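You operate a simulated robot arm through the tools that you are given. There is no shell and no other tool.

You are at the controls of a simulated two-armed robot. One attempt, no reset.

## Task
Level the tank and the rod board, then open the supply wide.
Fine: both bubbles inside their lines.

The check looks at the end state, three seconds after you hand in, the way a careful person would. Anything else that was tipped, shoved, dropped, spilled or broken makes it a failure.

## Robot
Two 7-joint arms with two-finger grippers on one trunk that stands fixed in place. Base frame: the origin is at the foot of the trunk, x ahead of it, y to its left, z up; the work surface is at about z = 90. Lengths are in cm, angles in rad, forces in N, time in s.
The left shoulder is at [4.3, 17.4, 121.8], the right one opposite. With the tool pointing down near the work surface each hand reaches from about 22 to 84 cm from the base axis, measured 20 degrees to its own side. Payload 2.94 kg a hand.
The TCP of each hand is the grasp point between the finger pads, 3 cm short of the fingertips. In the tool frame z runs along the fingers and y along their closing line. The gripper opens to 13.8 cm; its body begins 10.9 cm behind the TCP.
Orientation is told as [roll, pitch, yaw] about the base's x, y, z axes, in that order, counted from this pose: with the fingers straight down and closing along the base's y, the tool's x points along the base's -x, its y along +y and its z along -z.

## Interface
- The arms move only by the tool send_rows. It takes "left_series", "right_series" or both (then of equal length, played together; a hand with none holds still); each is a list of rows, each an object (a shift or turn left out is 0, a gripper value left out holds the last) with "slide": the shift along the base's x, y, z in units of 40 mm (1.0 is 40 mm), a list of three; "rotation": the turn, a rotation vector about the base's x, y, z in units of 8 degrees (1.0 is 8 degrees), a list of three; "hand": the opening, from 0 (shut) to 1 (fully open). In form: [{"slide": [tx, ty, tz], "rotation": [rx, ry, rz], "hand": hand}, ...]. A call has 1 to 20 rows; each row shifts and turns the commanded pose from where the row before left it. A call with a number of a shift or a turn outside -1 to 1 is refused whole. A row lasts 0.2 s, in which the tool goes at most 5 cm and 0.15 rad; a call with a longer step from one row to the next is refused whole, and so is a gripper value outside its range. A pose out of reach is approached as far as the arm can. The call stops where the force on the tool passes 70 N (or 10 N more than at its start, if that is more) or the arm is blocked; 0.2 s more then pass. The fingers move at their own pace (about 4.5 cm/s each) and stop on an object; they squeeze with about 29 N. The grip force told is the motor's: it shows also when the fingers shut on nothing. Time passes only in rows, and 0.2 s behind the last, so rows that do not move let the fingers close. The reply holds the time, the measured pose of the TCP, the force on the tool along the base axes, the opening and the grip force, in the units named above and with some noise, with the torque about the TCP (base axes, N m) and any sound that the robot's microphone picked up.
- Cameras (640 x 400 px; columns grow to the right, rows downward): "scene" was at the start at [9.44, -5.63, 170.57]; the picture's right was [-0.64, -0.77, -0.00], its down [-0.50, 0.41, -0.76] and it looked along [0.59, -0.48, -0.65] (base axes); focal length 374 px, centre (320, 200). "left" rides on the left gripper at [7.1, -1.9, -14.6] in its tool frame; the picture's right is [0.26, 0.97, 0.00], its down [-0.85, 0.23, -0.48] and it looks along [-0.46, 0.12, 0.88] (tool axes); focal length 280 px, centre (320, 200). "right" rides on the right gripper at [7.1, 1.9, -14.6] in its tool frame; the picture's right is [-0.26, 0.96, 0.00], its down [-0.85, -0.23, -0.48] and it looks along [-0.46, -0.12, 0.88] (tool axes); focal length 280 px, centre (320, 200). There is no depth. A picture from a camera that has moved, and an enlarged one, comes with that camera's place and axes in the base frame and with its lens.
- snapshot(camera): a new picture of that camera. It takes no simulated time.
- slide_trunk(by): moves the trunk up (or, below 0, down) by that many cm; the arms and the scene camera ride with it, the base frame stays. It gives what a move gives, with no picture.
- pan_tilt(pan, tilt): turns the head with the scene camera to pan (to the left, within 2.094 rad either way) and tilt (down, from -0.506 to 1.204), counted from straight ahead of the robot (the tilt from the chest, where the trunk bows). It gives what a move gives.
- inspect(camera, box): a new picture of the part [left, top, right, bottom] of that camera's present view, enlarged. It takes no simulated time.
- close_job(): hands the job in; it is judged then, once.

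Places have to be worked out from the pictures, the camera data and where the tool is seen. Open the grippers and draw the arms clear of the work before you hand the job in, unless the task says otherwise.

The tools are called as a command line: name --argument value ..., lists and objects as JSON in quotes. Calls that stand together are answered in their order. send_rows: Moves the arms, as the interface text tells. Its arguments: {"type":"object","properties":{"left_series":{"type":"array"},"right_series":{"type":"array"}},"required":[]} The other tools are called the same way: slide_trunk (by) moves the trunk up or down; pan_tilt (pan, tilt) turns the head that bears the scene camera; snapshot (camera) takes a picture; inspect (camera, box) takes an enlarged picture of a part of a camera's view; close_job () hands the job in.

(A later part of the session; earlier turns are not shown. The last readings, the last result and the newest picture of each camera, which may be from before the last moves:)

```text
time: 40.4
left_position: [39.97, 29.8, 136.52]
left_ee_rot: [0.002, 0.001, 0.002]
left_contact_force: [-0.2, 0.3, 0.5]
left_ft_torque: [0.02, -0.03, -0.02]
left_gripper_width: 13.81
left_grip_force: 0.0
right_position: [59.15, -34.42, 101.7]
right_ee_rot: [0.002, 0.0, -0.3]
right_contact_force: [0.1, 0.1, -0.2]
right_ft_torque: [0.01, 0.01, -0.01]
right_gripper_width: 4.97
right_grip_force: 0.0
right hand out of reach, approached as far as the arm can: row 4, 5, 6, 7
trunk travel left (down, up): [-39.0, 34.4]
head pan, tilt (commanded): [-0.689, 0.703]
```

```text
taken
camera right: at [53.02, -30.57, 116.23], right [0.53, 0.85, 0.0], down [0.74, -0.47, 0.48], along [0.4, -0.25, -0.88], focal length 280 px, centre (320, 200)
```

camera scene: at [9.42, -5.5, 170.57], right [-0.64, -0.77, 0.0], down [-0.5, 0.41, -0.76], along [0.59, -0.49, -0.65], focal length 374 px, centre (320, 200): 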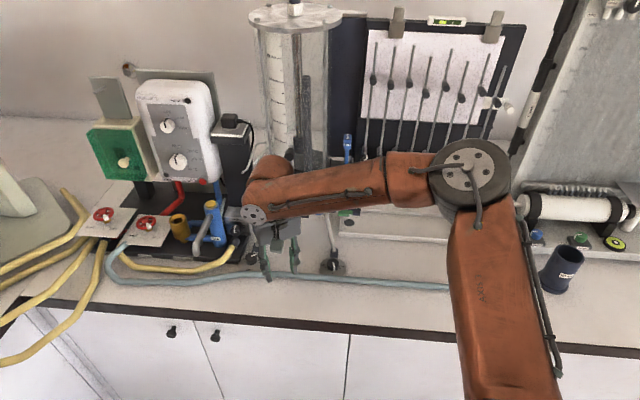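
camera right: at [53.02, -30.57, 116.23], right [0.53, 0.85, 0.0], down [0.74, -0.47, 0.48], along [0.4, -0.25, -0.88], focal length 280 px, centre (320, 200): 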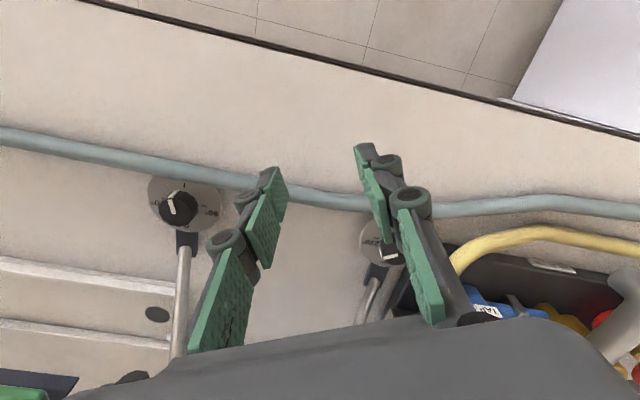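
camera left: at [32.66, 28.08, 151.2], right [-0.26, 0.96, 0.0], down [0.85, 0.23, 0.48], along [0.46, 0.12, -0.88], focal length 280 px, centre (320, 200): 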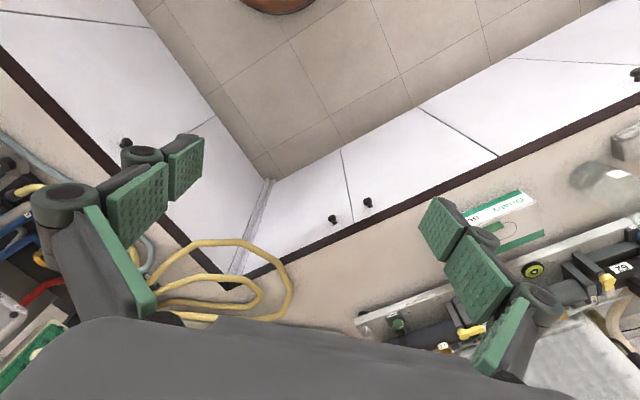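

Going lower doesn't help. I'll turn the head to look at the right shoulder and upper arm to understand what holds it.

pan_tilt --pan -1.5 --tilt 0.9

snapshot --camera "scene"

```text
time: 41.5
left_position: [39.87, 29.86, 136.57]
left_ee_rot: [0.001, -0.001, 0.0]
left_contact_force: [0.2, 0.2, -0.3]
left_ft_torque: [0.01, -0.03, -0.03]
left_gripper_width: 13.82
left_grip_force: 0.1
right_position: [59.14, -34.48, 101.62]
right_ee_rot: [0.0, -0.003, -0.299]
right_contact_force: [-0.1, 0.2, -0.5]
right_ft_torque: [0.01, 0.02, 0.01]
right_gripper_width: 4.97
right_grip_force: 0.0
trunk travel left (down, up): [-39.0, 34.4]
head pan, tilt (commanded): [-1.499, 0.901]
```

```text
taken
camera scene: at [3.44, -7.65, 168.99], right [-1.0, -0.07, 0.0], down [-0.06, 0.78, -0.62], along [0.04, -0.62, -0.78], focal length 374 px, centre (320, 200)
```

scene: 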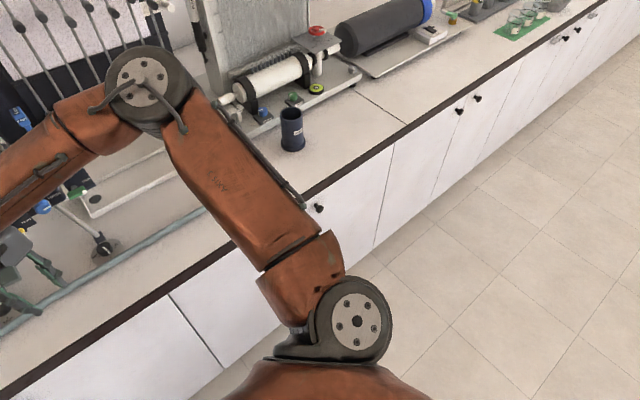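

The elbow triangulates to (28,-47,140), well above the shoulder, and reach gets worse the lower the hand goes. That suggests the shoulder can't lower the upper arm further in this posture. Lowering the trunk should help, so I'll first raise the right hand clear, then check the left hand's surroundings before sliding down.

send_rows --right_series '[{"slide": [-0.25, 0.12, 0.9]}, {"slide": [-0.25, 0.12, 0.9]}, {"slide": [-0.25, 0.12, 0.9]}, {"slide": [-0.25, 0.12, 0.9]}, {"slide": [-0.25, 0.12, 0.9]}, {}]' --left_series '[{"slide": [0, 0, 0.6]}, {"slide": [0, 0, 0.6]}, {"slide": [0, 0, 0.6]}, {"slide": [0, 0, 0.6]}, {"slide": [0, 0, 0.6]}, {}]'

pan_tilt --pan -0.689 --tilt 0.703

snapshot --camera "left"

snapshot --camera "scene"

```text
time: 42.9
left_position: [40.62, 29.5, 147.99]
left_ee_rot: [-0.003, -0.003, 0.001]
left_contact_force: [1.4, -0.8, -0.7]
left_ft_torque: [-0.04, -0.02, 0.02]
left_gripper_width: 13.79
left_grip_force: 0.1
left hand out of reach, approached as far as the arm can: row 5
right_position: [54.2, -31.94, 119.58]
right_ee_rot: [-0.001, 0.003, -0.298]
right_contact_force: [-0.4, -0.7, -0.1]
right_ft_torque: [-0.02, 0.0, 0.0]
right_gripper_width: 4.94
right_grip_force: 0.1
trunk travel left (down, up): [-39.0, 34.4]
head pan, tilt (commanded): [-1.499, 0.901]
```

```text
time: 44.1
left_position: [40.5, 29.33, 148.01]
left_ee_rot: [-0.003, -0.002, 0.001]
left_contact_force: [-0.2, -0.4, 0.1]
left_ft_torque: [0.0, 0.02, 0.03]
left_gripper_width: 13.8
left_grip_force: 0.1
right_position: [54.11, -32.1, 119.57]
right_ee_rot: [0.0, 0.0, -0.3]
right_contact_force: [-0.5, -0.4, -0.3]
right_ft_torque: [-0.01, -0.02, -0.04]
right_gripper_width: 4.94
right_grip_force: 0.0
trunk travel left (down, up): [-39.0, 34.4]
head pan, tilt (commanded): [-0.689, 0.703]
```

```text
taken
camera left: at [33.48, 27.58, 162.64], right [-0.26, 0.96, 0.0], down [0.85, 0.23, 0.48], along [0.46, 0.12, -0.88], focal length 280 px, centre (320, 200)
```

left: 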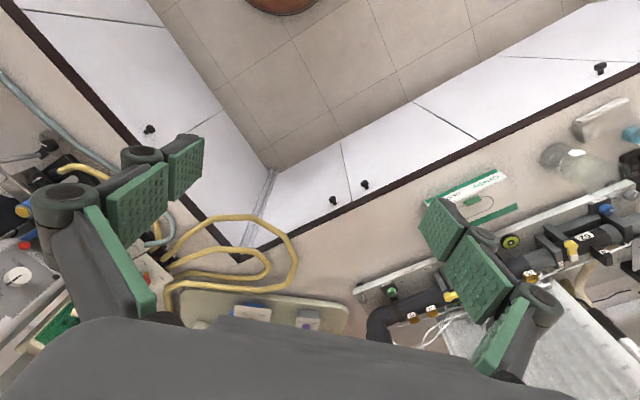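

```text
taken
camera scene: at [9.41, -5.53, 170.58], right [-0.64, -0.77, 0.0], down [-0.5, 0.41, -0.76], along [0.59, -0.49, -0.65], focal length 374 px, centre (320, 200)
```

scene: 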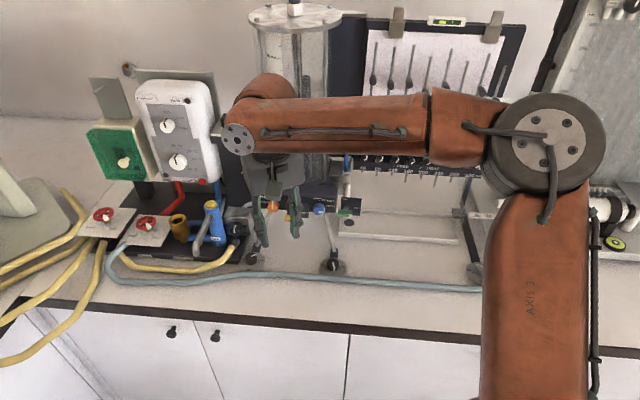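

The left hand is over open floor, so it's safe. I'll lower the trunk by 12 cm and test the reach toward the left foot from there.

slide_trunk --by -12

send_rows --right_series '[{"slide": [0.8, -0.1, 0]}, {"slide": [0.8, -0.1, 0]}, {"slide": [0.8, -0.1, 0]}, {"slide": [0.8, -0.1, 0]}, {}]'

snapshot --camera "scene"

```text
time: 45.6
left_position: [45.58, 29.4, 132.74]
left_ee_rot: [-0.001, 0.079, 0.002]
left_contact_force: [-0.3, -0.7, 0.2]
left_ft_torque: [-0.01, -0.02, -0.01]
left_gripper_width: 13.81
left_grip_force: 0.1
right_position: [54.03, -32.06, 107.81]
right_ee_rot: [0.0, -0.002, -0.298]
right_contact_force: [-0.4, 0.5, 0.7]
right_ft_torque: [-0.01, -0.01, 0.0]
right_gripper_width: 5.0
right_grip_force: 0.1
trunk travel left (down, up): [-27.0, 46.4]
head pan, tilt (commanded): [-0.689, 0.703]
```

```text
time: 46.8
left_position: [45.67, 29.32, 132.61]
left_ee_rot: [-0.001, 0.079, 0.0]
left_contact_force: [0.1, 0.4, -0.4]
left_ft_torque: [0.01, 0.04, -0.01]
left_gripper_width: 13.79
left_grip_force: 0.1
right_position: [64.44, -33.85, 107.53]
right_ee_rot: [0.0, -0.001, -0.302]
right_contact_force: [0.6, 0.1, -0.7]
right_ft_torque: [-0.01, 0.01, -0.02]
right_gripper_width: 4.97
right_grip_force: 0.1
right hand out of reach, approached as far as the arm can: row 4
trunk travel left (down, up): [-27.0, 46.4]
head pan, tilt (commanded): [-0.689, 0.703]
```

```text
taken
camera scene: at [16.22, -5.5, 158.38], right [-0.64, -0.77, 0.0], down [-0.5, 0.41, -0.76], along [0.59, -0.48, -0.65], focal length 374 px, centre (320, 200)
```

scene: 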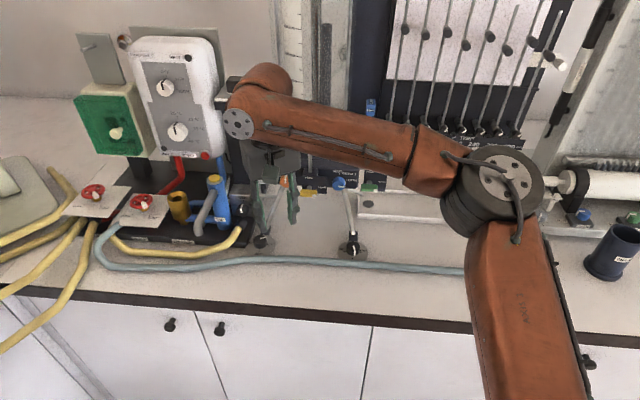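

Lowering the trunk also brings the shoulders about 7 cm forward (the camera moved from x=9.4 to 16.2), and the reach grew to x=64.4. I'll raise the hand, lower another 12 cm, and test again.

send_rows --right_series '[{"slide": [-0.6, 0.2, 0.9]}, {"slide": [-0.6, 0.2, 0.9]}, {"slide": [-0.4, 0, 1]}, {}]'

slide_trunk --by -12

send_rows --right_series '[{"slide": [0.8, -0.1, 0]}, {"slide": [0.8, -0.1, 0]}, {"slide": [0.8, -0.1, 0]}, {"slide": [0.4, -0.1, 0]}, {}]'

snapshot --camera "scene"

snapshot --camera "right"

```text
time: 47.8
left_position: [45.76, 29.39, 132.6]
left_ee_rot: [-0.001, 0.08, 0.003]
left_contact_force: [1.0, 0.3, 0.4]
left_ft_torque: [0.01, -0.02, -0.02]
left_gripper_width: 13.79
left_grip_force: 0.1
right_position: [58.26, -32.19, 118.99]
right_ee_rot: [0.001, 0.002, -0.298]
right_contact_force: [-0.1, -0.6, 0.4]
right_ft_torque: [0.04, 0.04, 0.05]
right_gripper_width: 5.0
right_grip_force: 0.0
trunk travel left (down, up): [-27.0, 46.4]
head pan, tilt (commanded): [-0.689, 0.703]
```

```text
time: 49.3
left_position: [52.67, 29.42, 115.36]
left_ee_rot: [-0.003, 0.204, 0.002]
left_contact_force: [-0.4, 0.3, 0.5]
left_ft_torque: [-0.01, -0.04, -0.01]
left_gripper_width: 13.77
left_grip_force: 0.1
right_position: [57.88, -32.12, 107.0]
right_ee_rot: [0.0, -0.001, -0.298]
right_contact_force: [0.2, 0.5, 0.5]
right_ft_torque: [-0.02, -0.05, 0.0]
right_gripper_width: 4.96
right_grip_force: 0.0
trunk travel left (down, up): [-15.0, 58.4]
head pan, tilt (commanded): [-0.689, 0.703]
```

```text
time: 50.5
left_position: [52.8, 29.48, 115.35]
left_ee_rot: [-0.002, 0.204, 0.002]
left_contact_force: [0.1, -0.2, 0.0]
left_ft_torque: [0.01, 0.1, 0.0]
left_gripper_width: 13.8
left_grip_force: 0.1
right_position: [66.9, -34.6, 105.95]
right_ee_rot: [-0.002, 0.003, -0.299]
right_contact_force: [-0.3, -0.5, 0.1]
right_ft_torque: [-0.01, 0.04, -0.02]
right_gripper_width: 4.97
right_grip_force: 0.1
right hand out of reach, approached as far as the arm can: row 3, 4
trunk travel left (down, up): [-15.0, 58.4]
head pan, tilt (commanded): [-0.689, 0.703]
```

```text
taken
camera scene: at [26.29, -5.53, 145.44], right [-0.64, -0.77, 0.0], down [-0.5, 0.41, -0.76], along [0.59, -0.48, -0.65], focal length 374 px, centre (320, 200)
```

scene: 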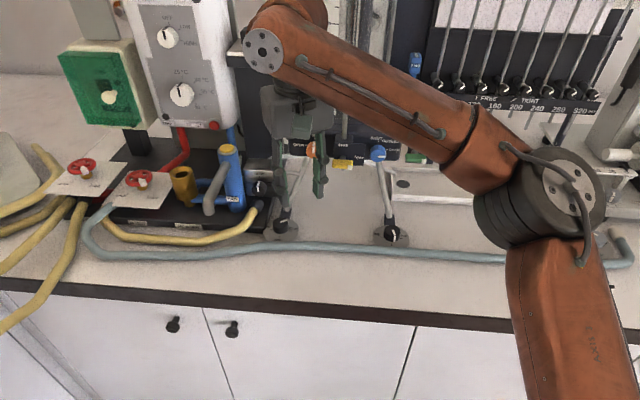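

```text
taken
camera right: at [60.76, -30.8, 120.66], right [0.53, 0.85, 0.0], down [0.74, -0.47, 0.47], along [0.4, -0.25, -0.88], focal length 280 px, centre (320, 200)
```

right: 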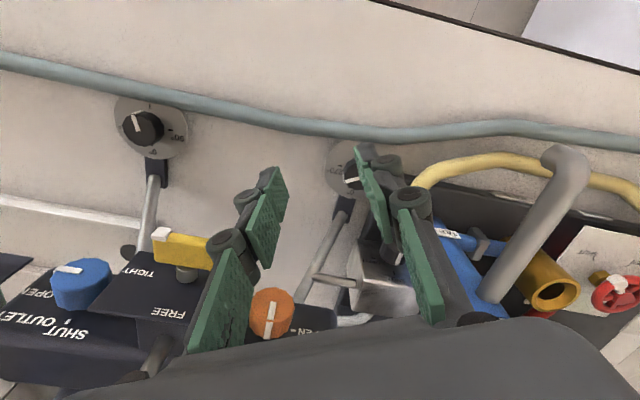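

With the shoulders lower, the wrist is now above the elbow, so leaning the tool back and going lower should come into reach. I'll pull back a little, lean the tool 30° at yaw -17°, and go to a pre-grasp 9 cm from the left knob.

send_rows --right_series '[{"slide": [-0.18, 0.225, 0], "rotation": [-0.274, -0.896, 0]}, {"slide": [-0.18, 0.225, 0], "rotation": [-0.274, -0.896, 0]}, {"slide": [-0.18, 0.225, 0], "rotation": [-0.274, -0.896, 0]}, {"slide": [-0.18, 0.225, 0], "rotation": [-0.274, -0.896, 0]}, {"slide": [0.41, -0.15, -0.2]}, {"slide": [0.41, -0.15, -0.2]}, {}]'

snapshot --camera "right"

snapshot --camera "scene"

```text
time: 52.1
left_position: [52.71, 29.43, 115.28]
left_ee_rot: [0.0, 0.206, 0.002]
left_contact_force: [-0.4, 0.2, -0.4]
left_ft_torque: [0.0, 0.0, -0.01]
left_gripper_width: 13.8
left_grip_force: 0.1
right_position: [67.24, -32.25, 104.53]
right_ee_rot: [0.001, -0.524, -0.299]
right_contact_force: [0.0, -0.1, 0.1]
right_ft_torque: [0.02, -0.02, 0.0]
right_gripper_width: 4.98
right_grip_force: 0.0
trunk travel left (down, up): [-15.0, 58.4]
head pan, tilt (commanded): [-0.689, 0.703]
```

```text
taken
camera right: at [55.02, -26.56, 113.68], right [0.5, 0.86, 0.13], down [0.41, -0.37, 0.84], along [0.76, -0.36, -0.53], focal length 280 px, centre (320, 200)
```

right: 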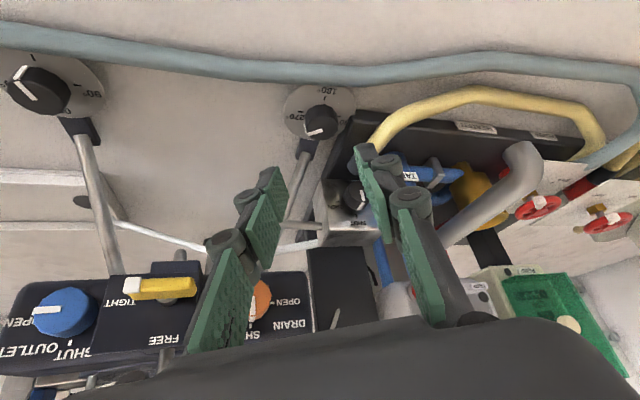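

```text
taken
camera scene: at [26.18, -5.52, 145.46], right [-0.64, -0.77, 0.0], down [-0.5, 0.41, -0.76], along [0.59, -0.48, -0.65], focal length 374 px, centre (320, 200)
```

scene: 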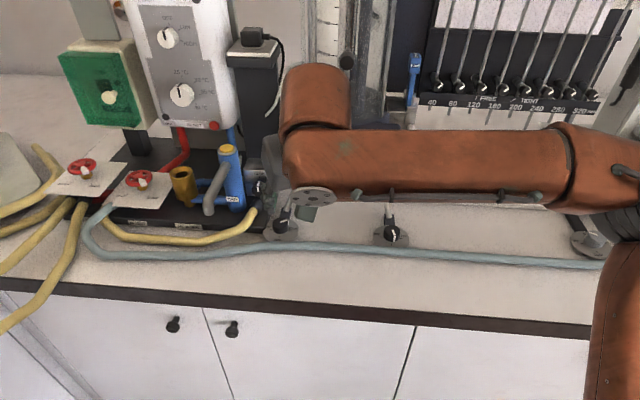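

This pose is reachable. The knob is near (321,122) in the right camera, so I'll zoom in to refine it.

inspect --camera "right" --box '[250, 70, 390, 170]'

```text
4.00 times, centred on (320, 120) of right
camera zoom: at [55.02, -26.56, 113.68], right [0.5, 0.86, 0.13], down [0.41, -0.37, 0.84], along [0.76, -0.36, -0.53], focal length 1122 px, centre (320, 520)
```

zoom: 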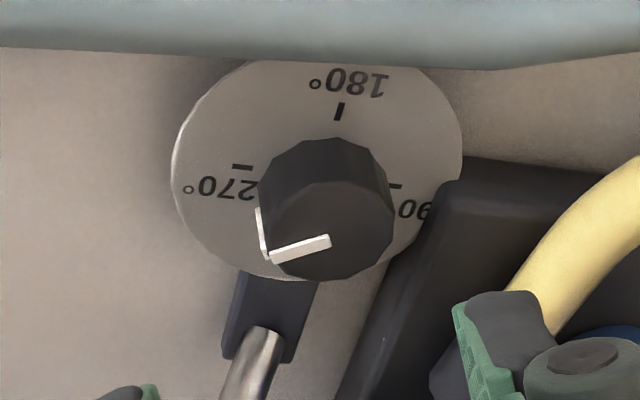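

The knob is about 0.2 cm left of and slightly nearer than predicted, so I take its axis as (72.7,-33.65). I'll descend most of the way and re-check.

send_rows --right_series '[{"slide": [0.217, -0.045, -0.465], "hand": 0.34}, {"slide": [0.217, -0.045, -0.465]}, {"slide": [0.217, -0.045, -0.465]}, {"slide": [0.217, -0.045, -0.465]}, {}]'

inspect --camera "right" --box '[240, 100, 400, 220]'

snapshot --camera "scene"

```text
time: 53.3
left_position: [52.64, 29.37, 115.18]
left_ee_rot: [-0.001, 0.206, 0.001]
left_contact_force: [-0.2, 0.3, 0.2]
left_ft_torque: [0.03, 0.04, 0.02]
left_gripper_width: 13.8
left_grip_force: 0.1
right_position: [70.8, -32.98, 97.03]
right_ee_rot: [0.0, -0.524, -0.299]
right_contact_force: [0.0, -0.1, 0.4]
right_ft_torque: [0.01, 0.0, 0.03]
right_gripper_width: 4.67
right_grip_force: 0.0
trunk travel left (down, up): [-15.0, 58.4]
head pan, tilt (commanded): [-0.689, 0.703]
```

```text
3.33 times, centred on (320, 160) of right
camera zoom: at [58.64, -27.33, 106.16], right [0.5, 0.86, 0.13], down [0.41, -0.37, 0.84], along [0.76, -0.36, -0.53], focal length 935 px, centre (320, 333)
```

zoom: 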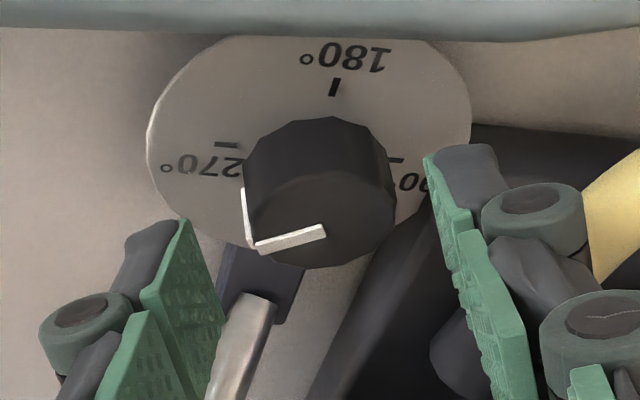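

```text
taken
camera scene: at [26.17, -5.51, 145.47], right [-0.64, -0.77, 0.0], down [-0.5, 0.41, -0.76], along [0.59, -0.48, -0.65], focal length 374 px, centre (320, 200)
```

scene: 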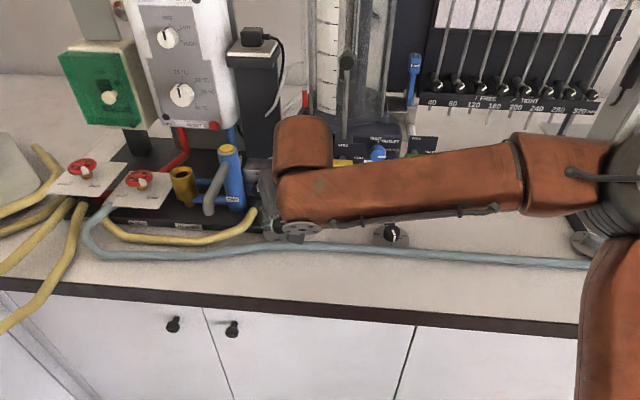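

Well aligned, about 0.1 cm toward image-left. I'll do the final 1.8 cm in small steps and then close on the knob.

send_rows --right_series '[{"slide": [0.053, -0.0206, -0.114]}, {"slide": [0.053, -0.0206, -0.114]}, {"slide": [0.053, -0.0206, -0.114]}, {"slide": [0.053, -0.0206, -0.114]}, {}]'

inspect --camera "right" --box '[260, 120, 380, 210]'

```text
time: 54.5
left_position: [52.68, 29.44, 115.32]
left_ee_rot: [-0.002, 0.206, 0.003]
left_contact_force: [-0.3, 0.7, -0.4]
left_ft_torque: [0.01, 0.01, 0.02]
left_gripper_width: 13.81
left_grip_force: 0.1
right_position: [71.75, -33.47, 95.17]
right_ee_rot: [-0.001, -0.522, -0.298]
right_contact_force: [-0.6, -0.7, -0.2]
right_ft_torque: [0.0, 0.02, 0.0]
right_gripper_width: 4.7
right_grip_force: 0.0
trunk travel left (down, up): [-15.0, 58.4]
head pan, tilt (commanded): [-0.689, 0.703]
```

```text
4.44 times, centred on (320, 165) of right
camera zoom: at [59.43, -27.72, 104.29], right [0.5, 0.86, 0.13], down [0.41, -0.37, 0.84], along [0.76, -0.36, -0.53], focal length 1246 px, centre (320, 356)
```

zoom: 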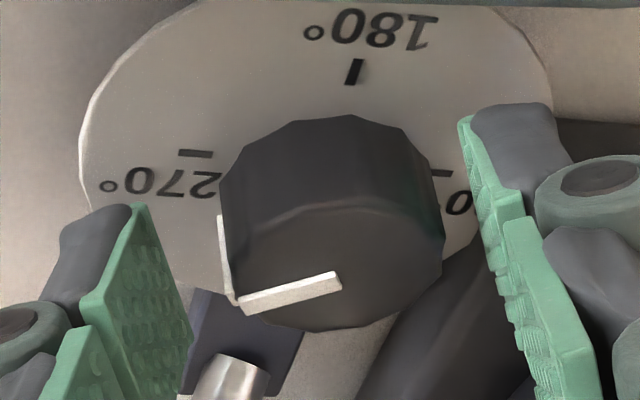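

It looks centred, so I'll close on the knob and read the forces.

send_rows --right_series '[{"hand": 0.0}, {"hand": 0.0}, {"hand": 0.0}]'

```text
time: 55.3
left_position: [52.78, 29.53, 115.27]
left_ee_rot: [-0.003, 0.205, 0.002]
left_contact_force: [-0.4, 0.5, -0.7]
left_ft_torque: [0.02, -0.03, 0.02]
left_gripper_width: 13.79
left_grip_force: 0.2
right_position: [71.7, -33.18, 95.26]
right_ee_rot: [0.002, -0.524, -0.296]
right_contact_force: [3.8, 11.3, -4.1]
right_ft_torque: [0.22, -0.25, 0.17]
right_gripper_width: 3.14
right_grip_force: 44.7
trunk travel left (down, up): [-15.0, 58.4]
head pan, tilt (commanded): [-0.689, 0.703]
```

The hand was about 0.2 cm off laterally (12 N), so I'll relieve that by shifting the command, then turn 56° clockwise.

send_rows --right_series '[{"slide": [0.012, 0.055, 0]}, {"slide": [0.015, 0.039, 0], "rotation": [0, 0, -1]}, {"slide": [0.0205, 0.037, 0], "rotation": [0, 0, -1]}, {"slide": [0.025, 0.033, 0], "rotation": [0, 0, -1]}, {"slide": [0.03, 0.03, 0], "rotation": [0, 0, -1]}, {"slide": [0.033, 0.025, 0], "rotation": [0, 0, -1]}, {"slide": [0.037, 0.0205, 0], "rotation": [0, 0, -1]}, {"slide": [0.039, 0.015, 0], "rotation": [0, 0, -1]}, {}]'

inspect --camera "right" --box '[230, 100, 410, 220]'

snapshot --camera "right"

snapshot --camera "scene"

```text
time: 57.0
left_position: [56.82, 29.8, 111.36]
left_ee_rot: [0.002, 0.297, 0.017]
left_contact_force: [-1.2, -0.8, -1.5]
left_ft_torque: [0.06, -0.02, 0.02]
left_gripper_width: 13.81
left_grip_force: 0.0
right_position: [72.58, -33.22, 94.39]
right_ee_rot: [0.038, -0.513, -1.123]
right_contact_force: [6.6, 42.0, 2.5]
right_ft_torque: [-0.14, -0.57, 0.62]
right_gripper_width: 3.07
right_grip_force: 44.3
right hand out of reach, approached as far as the arm can: row 6, 7, 8
trunk travel left (down, up): [-15.0, 58.4]
head pan, tilt (commanded): [-0.689, 0.703]
stopped in row 8 (right hand): the force on the tool passed its limit at 106 N (the readings are from after the stop); the commanded pose is now the measured one
```

```text
3.33 times, centred on (320, 160) of right
camera zoom: at [68.15, -20.56, 103.68], right [0.96, 0.23, 0.16], down [0.0, -0.57, 0.82], along [0.28, -0.79, -0.54], focal length 935 px, centre (320, 333)
```

zoom: 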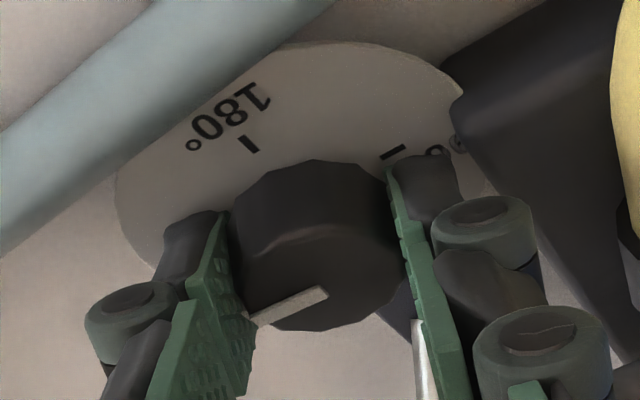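

```text
taken
camera right: at [68.15, -20.56, 103.68], right [0.96, 0.23, 0.16], down [0.0, -0.57, 0.82], along [0.28, -0.79, -0.54], focal length 280 px, centre (320, 200)
```

right: 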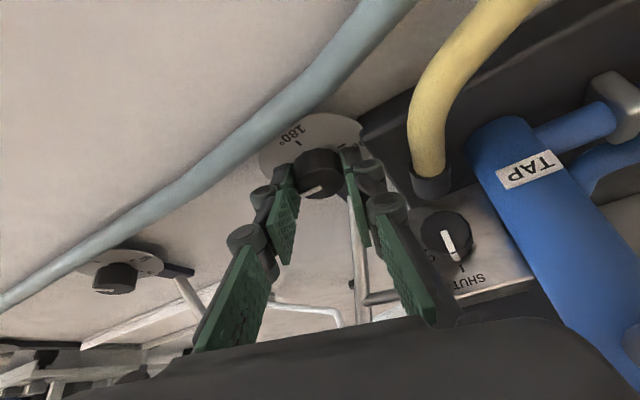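

```text
taken
camera scene: at [37.89, -4.91, 144.26], right [-0.63, -0.77, 0.05], down [-0.56, 0.41, -0.72], along [0.54, -0.49, -0.69], focal length 374 px, centre (320, 200)
```

scene: 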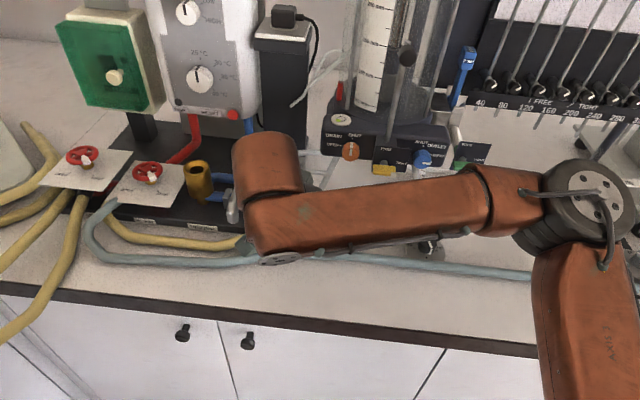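

The last rows went out of reach again: force peaked at 106 N and the trunk leaned, and the move stopped. I'll open the gripper at once to release the knob, then check whether anything shifted.

send_rows --right_series '[{"hand": 0.34}, {"hand": 0.34}, {"hand": 0.34}]'

snapshot --camera "scene"

snapshot --camera "right"

```text
time: 57.4
left_position: [54.84, 29.89, 107.17]
left_ee_rot: [-0.049, 0.421, 0.075]
left_contact_force: [-0.4, -2.6, -0.5]
left_ft_torque: [0.23, 0.04, -0.11]
left_gripper_width: 13.81
left_grip_force: 0.0
right_position: [69.42, -39.07, 100.46]
right_ee_rot: [0.184, -0.493, -1.414]
right_contact_force: [0.0, -0.3, 1.7]
right_ft_torque: [-0.01, 0.05, 0.01]
right_gripper_width: 4.68
right_grip_force: 0.0
trunk travel left (down, up): [-15.0, 58.4]
head pan, tilt (commanded): [-0.689, 0.703]
stopped in row 1 (left hand): the arm was blocked; the commanded pose is now the measured one
```

```text
taken
camera scene: at [44.78, -6.34, 142.99], right [-0.64, -0.76, 0.08], down [-0.59, 0.42, -0.69], along [0.49, -0.49, -0.72], focal length 374 px, centre (320, 200)
```

scene: 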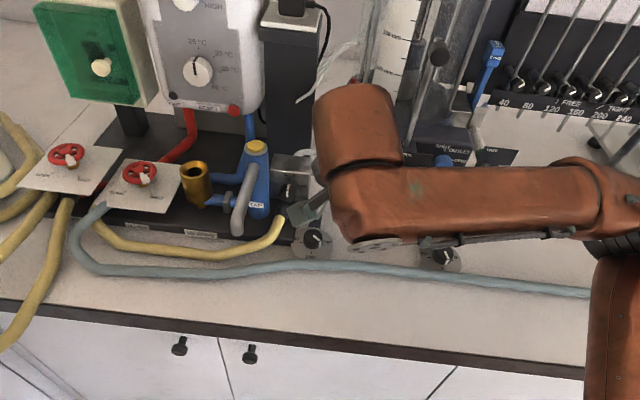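

```text
taken
camera right: at [66.7, -26.2, 110.07], right [0.96, 0.0, 0.28], down [-0.22, -0.59, 0.78], along [0.16, -0.81, -0.57], focal length 280 px, centre (320, 200)
```

right: 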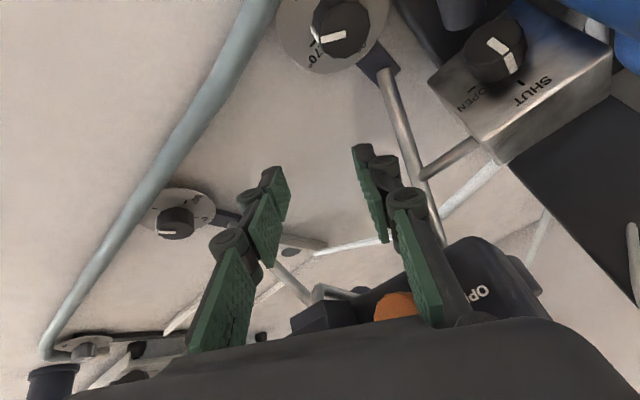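

The torso leaned forward further and the right hand drifted to (69.4,-39.1,100.5). I need to unload it, so I'll pull the right hand back out along its axis, away from the tank, and see whether the torso is settling.

send_rows --right_series '[{"slide": [-0.08, 0.5, 0.85]}, {"slide": [-0.1, 0.5, 0.8]}]'

snapshot --camera "scene"

```text
time: 57.7
left_position: [42.93, 31.17, 107.1]
left_ee_rot: [-0.114, 0.434, 0.062]
left_contact_force: [-1.5, 0.3, 0.6]
left_ft_torque: [0.1, -0.29, 0.03]
left_gripper_width: 13.81
left_grip_force: 0.1
right_position: [57.81, -36.62, 109.89]
right_ee_rot: [0.409, -0.431, -1.535]
right_contact_force: [0.3, 0.8, -0.1]
right_ft_torque: [-0.14, 0.12, -0.11]
right_gripper_width: 4.69
right_grip_force: 0.0
trunk travel left (down, up): [-15.0, 58.4]
head pan, tilt (commanded): [-0.689, 0.703]
stopped in row 1 (left hand): the arm was blocked; the commanded pose is now the measured one
```

```text
taken
camera scene: at [39.47, -4.75, 143.96], right [-0.63, -0.77, 0.06], down [-0.57, 0.41, -0.71], along [0.53, -0.49, -0.7], focal length 374 px, centre (320, 200)
```

scene: 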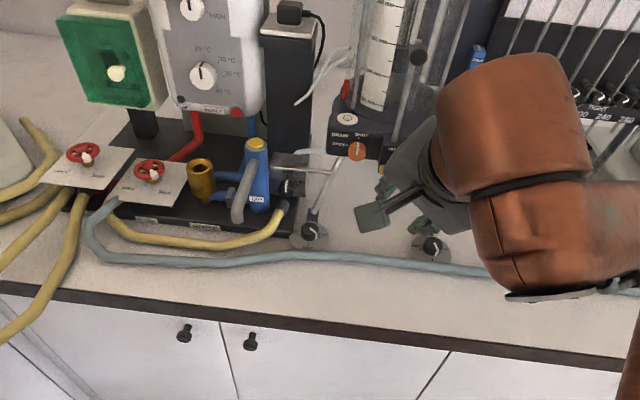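

The torso is swinging back now like a spring (camera x back to 39.5), and the right hand is clear of the tank front. I'll hold still briefly to let it settle.

send_rows --right_series '[{}, {}]'

snapshot --camera "scene"

```text
time: 58.0
left_position: [28.04, 30.44, 107.86]
left_ee_rot: [-0.104, 0.296, 0.093]
left_contact_force: [-4.4, 0.7, -0.9]
left_ft_torque: [-0.09, -0.58, 0.01]
left_gripper_width: 13.77
left_grip_force: 0.1
right_position: [41.59, -37.12, 114.18]
right_ee_rot: [0.58, -0.422, -1.589]
right_contact_force: [-2.7, -0.4, -1.0]
right_ft_torque: [-0.08, -0.16, 0.09]
right_gripper_width: 4.7
right_grip_force: 0.1
trunk travel left (down, up): [-15.0, 58.4]
head pan, tilt (commanded): [-0.689, 0.703]
stopped in row 1 (left hand): the arm was blocked; the commanded pose is now the measured one
```

```text
taken
camera scene: at [23.87, -5.25, 145.84], right [-0.64, -0.77, -0.01], down [-0.49, 0.41, -0.77], along [0.6, -0.49, -0.64], focal length 374 px, centre (320, 200)
```

scene: 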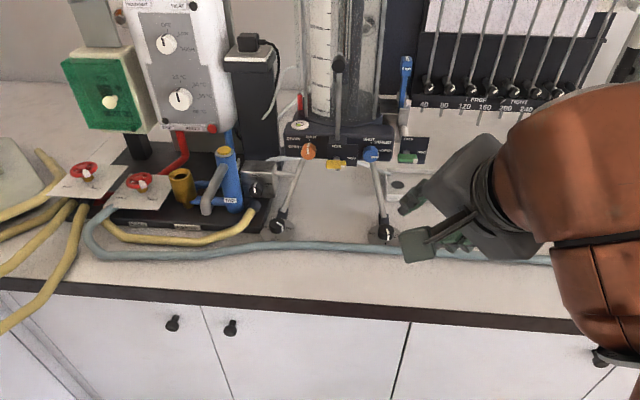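

The torso is passing back through its normal place (x≈24–26). I'll keep holding until it is still.

send_rows --right_series '[{}, {}, {}]'

send_rows --right_series '[{}, {}, {}]'

snapshot --camera "scene"

```text
time: 58.4
left_position: [35.08, 29.32, 107.68]
left_ee_rot: [-0.12, 0.32, 0.061]
left_contact_force: [1.0, -0.2, -1.6]
left_ft_torque: [-0.03, 0.25, -0.02]
left_gripper_width: 13.78
left_grip_force: 0.0
right_position: [48.99, -38.16, 111.69]
right_ee_rot: [0.478, -0.451, -1.576]
right_contact_force: [1.4, -1.2, -2.2]
right_ft_torque: [-0.09, -0.03, -0.05]
right_gripper_width: 4.72
right_grip_force: 0.1
trunk travel left (down, up): [-15.0, 58.4]
head pan, tilt (commanded): [-0.689, 0.703]
stopped in row 1 (right hand): the arm was blocked; the commanded pose is now the measured one
```

```text
time: 58.9
left_position: [35.45, 31.52, 104.6]
left_ee_rot: [-0.063, 0.23, 0.191]
left_contact_force: [-0.3, 0.2, 0.1]
left_ft_torque: [-0.08, -0.04, 0.03]
left_gripper_width: 13.82
left_grip_force: 0.0
right_position: [46.39, -35.23, 112.39]
right_ee_rot: [0.617, -0.348, -1.539]
right_contact_force: [1.3, -0.1, -0.5]
right_ft_torque: [-0.04, -0.02, -0.07]
right_gripper_width: 4.67
right_grip_force: 0.0
trunk travel left (down, up): [-15.0, 58.4]
head pan, tilt (commanded): [-0.689, 0.703]
stopped in row 2 (right hand): the arm was blocked; the commanded pose is now the measured one
```

```text
taken
camera scene: at [38.02, -5.36, 144.22], right [-0.63, -0.77, 0.05], down [-0.56, 0.41, -0.72], along [0.53, -0.49, -0.69], focal length 374 px, centre (320, 200)
```

scene: 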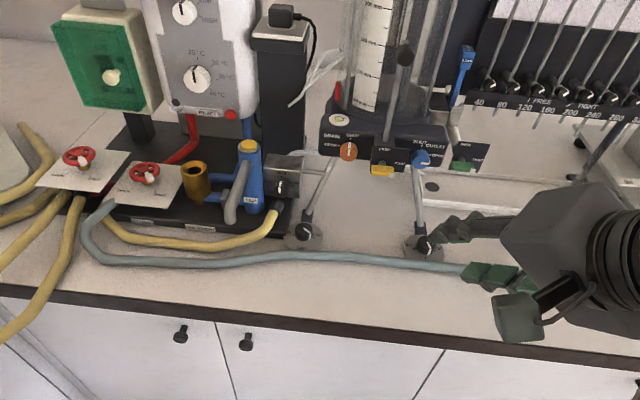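

The torso is still swinging (camera x back to 38), perhaps because the arms keep reacting to it. The right hand is well clear in front. I'll raise the trunk a few cm, which moves the arms with the body and stiffens the posture.

slide_trunk --by 6

snapshot --camera "scene"

```text
time: 59.2
left_position: [27.14, 32.38, 105.33]
left_ee_rot: [-0.1, 0.072, 0.33]
left_contact_force: [2.6, 0.8, 0.5]
left_ft_torque: [-0.08, 0.31, -0.1]
left_gripper_width: 13.79
left_grip_force: 0.2
right_position: [33.99, -32.75, 116.09]
right_ee_rot: [0.828, -0.271, -1.531]
right_contact_force: [2.5, 0.4, 0.0]
right_ft_torque: [-0.03, 0.27, -0.08]
right_gripper_width: 4.68
right_grip_force: 0.0
trunk travel left (down, up): [-15.3, 58.2]
head pan, tilt (commanded): [-0.689, 0.703]
stopped: the arm was blocked; the commanded pose is now the measured one
```

```text
taken
camera scene: at [27.9, -5.35, 145.63], right [-0.64, -0.77, 0.01], down [-0.51, 0.41, -0.76], along [0.58, -0.49, -0.65], focal length 374 px, centre (320, 200)
```

scene: 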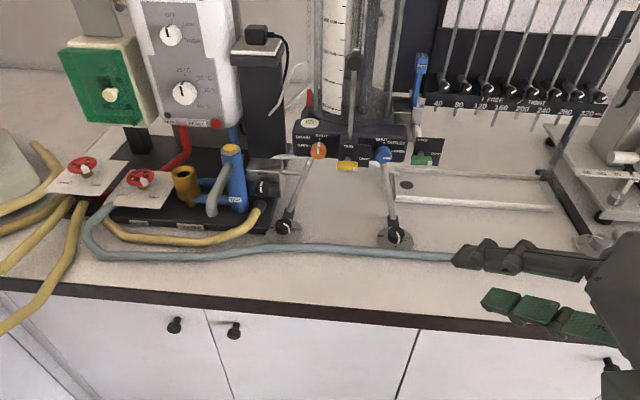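

It stopped early. I'll use a null head move to pass time and let the swing die down.

pan_tilt --pan -0.689 --tilt 0.703

snapshot --camera "scene"

```text
time: 59.8
left_position: [31.19, 31.48, 105.1]
left_ee_rot: [-0.074, 0.15, 0.228]
left_contact_force: [0.2, -4.3, -1.6]
left_ft_torque: [0.44, 0.08, -0.14]
left_gripper_width: 13.8
left_grip_force: 0.0
right_position: [40.55, -34.42, 113.14]
right_ee_rot: [0.653, -0.346, -1.525]
right_contact_force: [-9.8, 7.2, -3.4]
right_ft_torque: [-0.81, -1.19, -0.15]
right_gripper_width: 4.7
right_grip_force: 0.1
trunk travel left (down, up): [-15.3, 58.2]
head pan, tilt (commanded): [-0.689, 0.703]
```

```text
taken
camera scene: at [32.67, -5.58, 145.13], right [-0.63, -0.77, 0.03], down [-0.53, 0.41, -0.74], along [0.56, -0.48, -0.67], focal length 374 px, centre (320, 200)
```

scene: 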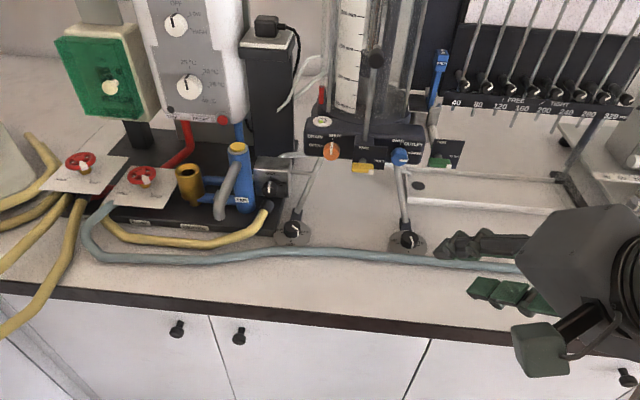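

The swing is shrinking (27.9 → 32.7). I'll pass a little more time.

pan_tilt --pan -0.689 --tilt 0.705

pan_tilt --pan -0.689 --tilt 0.703

snapshot --camera "scene"

```text
time: 60.4
left_position: [28.29, 30.77, 105.23]
left_ee_rot: [-0.084, 0.145, 0.196]
left_contact_force: [6.0, -0.2, -2.6]
left_ft_torque: [-0.04, 0.8, -0.06]
left_gripper_width: 13.8
left_grip_force: 0.1
right_position: [37.46, -35.01, 114.65]
right_ee_rot: [0.707, -0.361, -1.562]
right_contact_force: [-0.4, 0.7, 2.5]
right_ft_torque: [0.06, 0.06, 0.03]
right_gripper_width: 4.68
right_grip_force: 0.1
trunk travel left (down, up): [-15.3, 58.2]
head pan, tilt (commanded): [-0.689, 0.705]
```

```text
time: 61.0
left_position: [26.85, 31.51, 106.33]
left_ee_rot: [-0.082, 0.141, 0.208]
left_contact_force: [0.3, 0.1, -0.3]
left_ft_torque: [-0.02, 0.08, 0.03]
left_gripper_width: 13.78
left_grip_force: 0.1
right_position: [36.84, -34.93, 115.22]
right_ee_rot: [0.729, -0.331, -1.572]
right_contact_force: [1.7, -0.4, -0.5]
right_ft_torque: [0.01, 0.11, -0.04]
right_gripper_width: 4.69
right_grip_force: 0.0
trunk travel left (down, up): [-15.3, 58.2]
head pan, tilt (commanded): [-0.689, 0.703]
```

```text
taken
camera scene: at [25.8, -5.5, 145.84], right [-0.64, -0.77, 0.0], down [-0.5, 0.41, -0.76], along [0.59, -0.49, -0.65], focal length 374 px, centre (320, 200)
```

scene: 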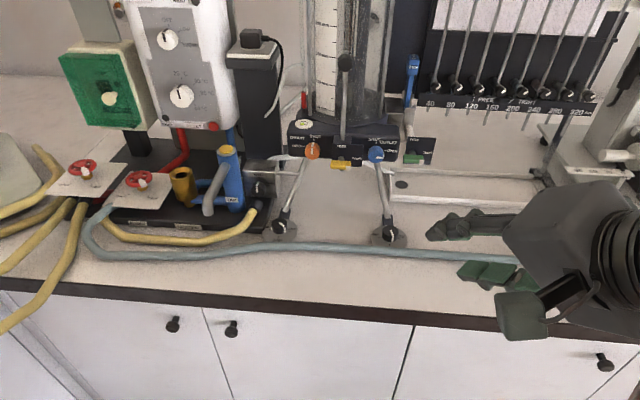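

The torso is still again. Now I'll check the tank, feet and bubble for any displacement.

inspect --camera "scene" --box '[250, 200, 420, 260]'

inspect --camera "scene" --box '[280, 110, 330, 150]'

inspect --camera "scene" --box '[230, 100, 450, 220]'

```text
3.76 times, centred on (335, 230) of scene
camera zoom: at [25.8, -5.5, 145.84], right [-0.64, -0.77, 0.0], down [-0.5, 0.41, -0.76], along [0.59, -0.49, -0.65], focal length 1407 px, centre (264, 87)
```

zoom: 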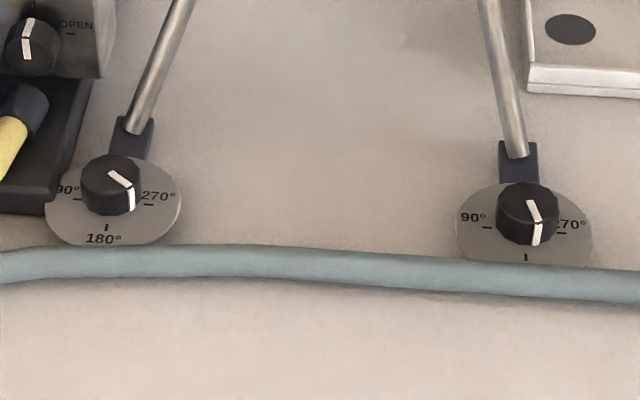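

```text
10.00 times, centred on (305, 130) of scene
camera zoom: at [25.8, -5.5, 145.84], right [-0.64, -0.77, 0.0], down [-0.5, 0.41, -0.76], along [0.59, -0.49, -0.65], focal length 3738 px, centre (470, 900)
```

zoom: 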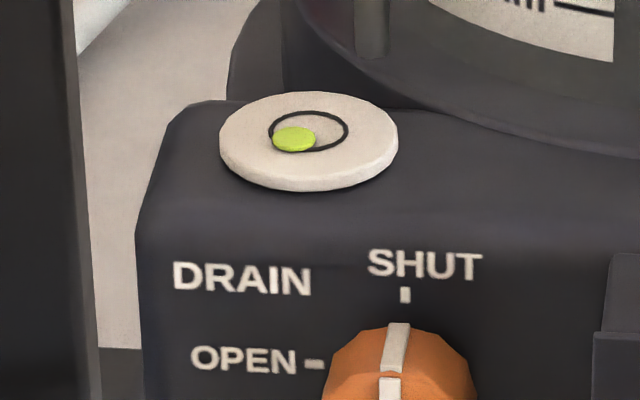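

```text
2.91 times, centred on (340, 160) of scene
camera zoom: at [25.8, -5.5, 145.84], right [-0.64, -0.77, 0.0], down [-0.5, 0.41, -0.76], along [0.59, -0.49, -0.65], focal length 1087 px, centre (262, 316)
```

zoom: 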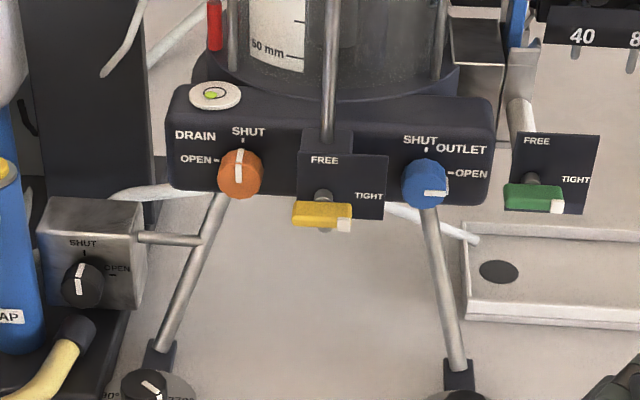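

Nothing appears displaced, and the bubble is now almost in the ring: about -0.35 R left and +0.38 R front. The left foot ended about 64° clockwise, and I estimate it needs roughly 50° more. First I'll square the hand's orientation again (yaw -17°, 30° lean) in free space.

send_rows --right_series '[{"rotation": [-0.445, 0.3515, 0.7308]}, {"rotation": [-0.445, 0.3515, 0.7308]}, {"rotation": [-0.445, 0.3515, 0.7308]}, {"rotation": [-0.445, 0.3515, 0.7308]}, {"rotation": [-0.445, 0.3515, 0.7308]}, {"rotation": [-0.445, 0.3515, 0.7308]}, {"rotation": [-0.445, 0.3515, 0.7308]}, {"rotation": [-0.445, 0.3515, 0.7308]}, {"rotation": [-0.445, 0.3515, 0.7308]}, {}]'

snapshot --camera "scene"

snapshot --camera "left"

```text
time: 63.2
left_position: [26.9, 31.51, 106.1]
left_ee_rot: [-0.08, 0.144, 0.207]
left_contact_force: [0.0, 0.1, 0.4]
left_ft_torque: [0.0, -0.04, 0.04]
left_gripper_width: 13.8
left_grip_force: 0.0
right_position: [37.01, -35.18, 114.95]
right_ee_rot: [-0.012, -0.531, -0.294]
right_contact_force: [-0.3, -0.1, 0.4]
right_ft_torque: [0.01, -0.02, 0.01]
right_gripper_width: 4.69
right_grip_force: 0.1
trunk travel left (down, up): [-15.3, 58.2]
head pan, tilt (commanded): [-0.689, 0.703]
```

```text
taken
camera scene: at [25.89, -5.54, 145.79], right [-0.64, -0.77, 0.0], down [-0.5, 0.41, -0.76], along [0.59, -0.48, -0.65], focal length 374 px, centre (320, 200)
```

scene: 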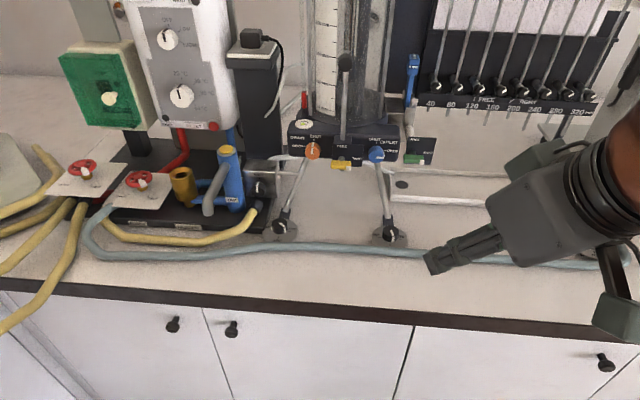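

```text
taken
camera left: at [22.27, 29.81, 121.76], right [-0.46, 0.89, -0.04], down [0.83, 0.45, 0.33], along [0.31, 0.12, -0.94], focal length 280 px, centre (320, 200)
```

left: 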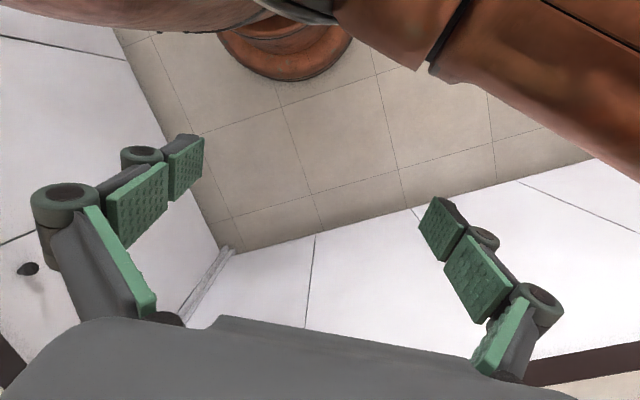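

The orientation is restored. I'll move toward the left-foot pre-grasp again in two stages, watching for reach flags.

send_rows --right_series '[{"slide": [0.84, 0.083, -0.25]}, {"slide": [0.84, 0.083, -0.25]}, {"slide": [0.84, 0.083, -0.25]}, {"slide": [0.84, 0.083, -0.25]}, {"slide": [0.84, 0.083, -0.25]}, {"slide": [0.84, 0.083, -0.25]}, {}]'

snapshot --camera "scene"

```text
time: 64.8
left_position: [26.83, 31.47, 106.18]
left_ee_rot: [-0.079, 0.142, 0.204]
left_contact_force: [-0.9, 0.4, 0.2]
left_ft_torque: [0.03, -0.03, 0.01]
left_gripper_width: 13.78
left_grip_force: 0.0
right_position: [57.21, -33.38, 108.85]
right_ee_rot: [-0.011, -0.53, -0.295]
right_contact_force: [-0.2, 0.9, 0.8]
right_ft_torque: [0.0, -0.02, 0.01]
right_gripper_width: 4.67
right_grip_force: 0.1
trunk travel left (down, up): [-15.3, 58.2]
head pan, tilt (commanded): [-0.689, 0.703]
```

```text
taken
camera scene: at [25.84, -5.56, 145.81], right [-0.64, -0.77, 0.0], down [-0.5, 0.41, -0.76], along [0.59, -0.48, -0.65], focal length 374 px, centre (320, 200)
```

scene: 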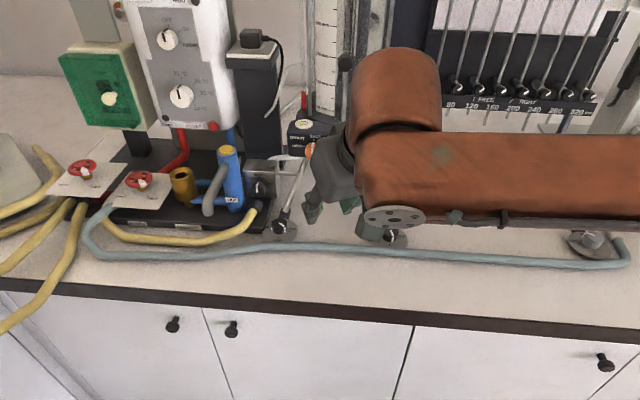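

Good so far, with no reach flags. I'll continue to the pre-grasp.

send_rows --right_series '[{"slide": [0.6, 0.09, -0.25]}, {"slide": [0.6, 0.09, -0.25]}, {"slide": [0.6, 0.09, -0.3]}, {"slide": [0.6, 0.05, -0.3]}, {}]'

snapshot --camera "scene"

inspect --camera "right" --box '[250, 70, 390, 170]'

```text
time: 66.0
left_position: [27.02, 31.64, 106.23]
left_ee_rot: [-0.08, 0.143, 0.205]
left_contact_force: [0.9, -1.0, 0.0]
left_ft_torque: [-0.02, 0.01, 0.03]
left_gripper_width: 13.79
left_grip_force: 0.1
right_position: [66.91, -32.07, 104.48]
right_ee_rot: [-0.01, -0.532, -0.294]
right_contact_force: [-0.7, 0.0, 0.3]
right_ft_torque: [0.0, 0.02, 0.01]
right_gripper_width: 4.69
right_grip_force: 0.0
trunk travel left (down, up): [-15.3, 58.2]
head pan, tilt (commanded): [-0.689, 0.703]
```

```text
taken
camera scene: at [25.85, -5.51, 145.81], right [-0.64, -0.77, 0.0], down [-0.5, 0.41, -0.76], along [0.59, -0.49, -0.65], focal length 374 px, centre (320, 200)
```

scene: 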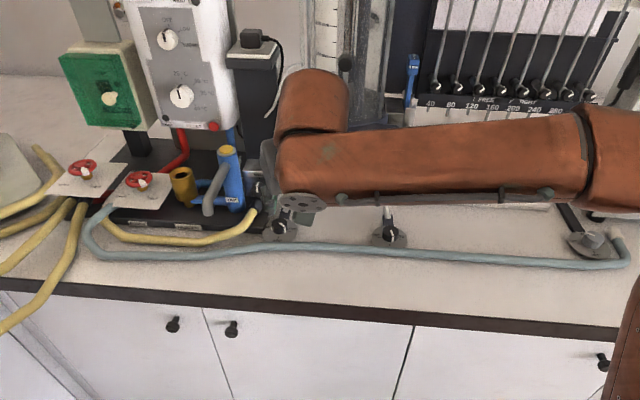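

```text
4.00 times, centred on (320, 120) of right
camera zoom: at [54.69, -26.24, 113.56], right [0.5, 0.86, 0.12], down [0.4, -0.36, 0.84], along [0.77, -0.37, -0.52], focal length 1122 px, centre (320, 520)
```

zoom: 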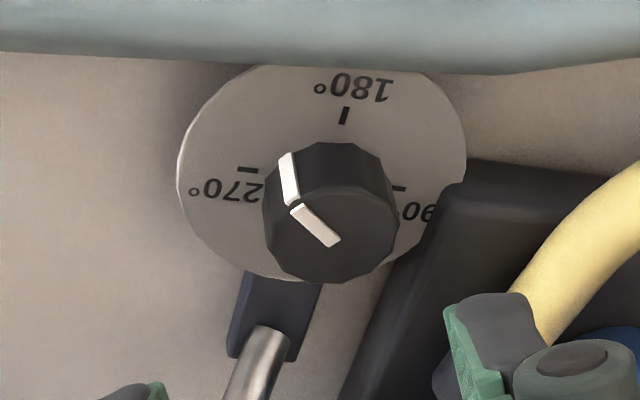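

The pointer shows about 225°, consistent with ~64° turned. I'll descend to just above, check centring, then the final approach.

send_rows --right_series '[{"slide": [0.235, -0.045, -0.465]}, {"slide": [0.235, -0.045, -0.465]}, {"slide": [0.235, -0.045, -0.465]}, {"slide": [0.235, -0.045, -0.465]}, {}]'

inspect --camera "right" --box '[240, 100, 400, 220]'

```text
time: 67.2
left_position: [26.92, 31.45, 106.13]
left_ee_rot: [-0.08, 0.143, 0.206]
left_contact_force: [-1.0, 0.6, 0.6]
left_ft_torque: [0.0, -0.04, 0.04]
left_gripper_width: 13.8
left_grip_force: 0.1
right_position: [70.71, -32.5, 97.11]
right_ee_rot: [-0.009, -0.534, -0.295]
right_contact_force: [0.0, -1.6, -0.6]
right_ft_torque: [0.0, 0.0, 0.0]
right_gripper_width: 4.68
right_grip_force: 0.0
trunk travel left (down, up): [-15.3, 58.2]
head pan, tilt (commanded): [-0.689, 0.703]
```

```text
3.33 times, centred on (320, 160) of right
camera zoom: at [58.38, -26.73, 106.03], right [0.5, 0.86, 0.12], down [0.4, -0.36, 0.84], along [0.77, -0.37, -0.52], focal length 935 px, centre (320, 333)
```

zoom: 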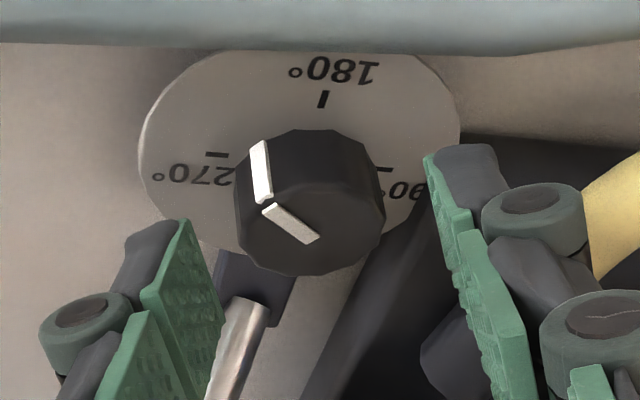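

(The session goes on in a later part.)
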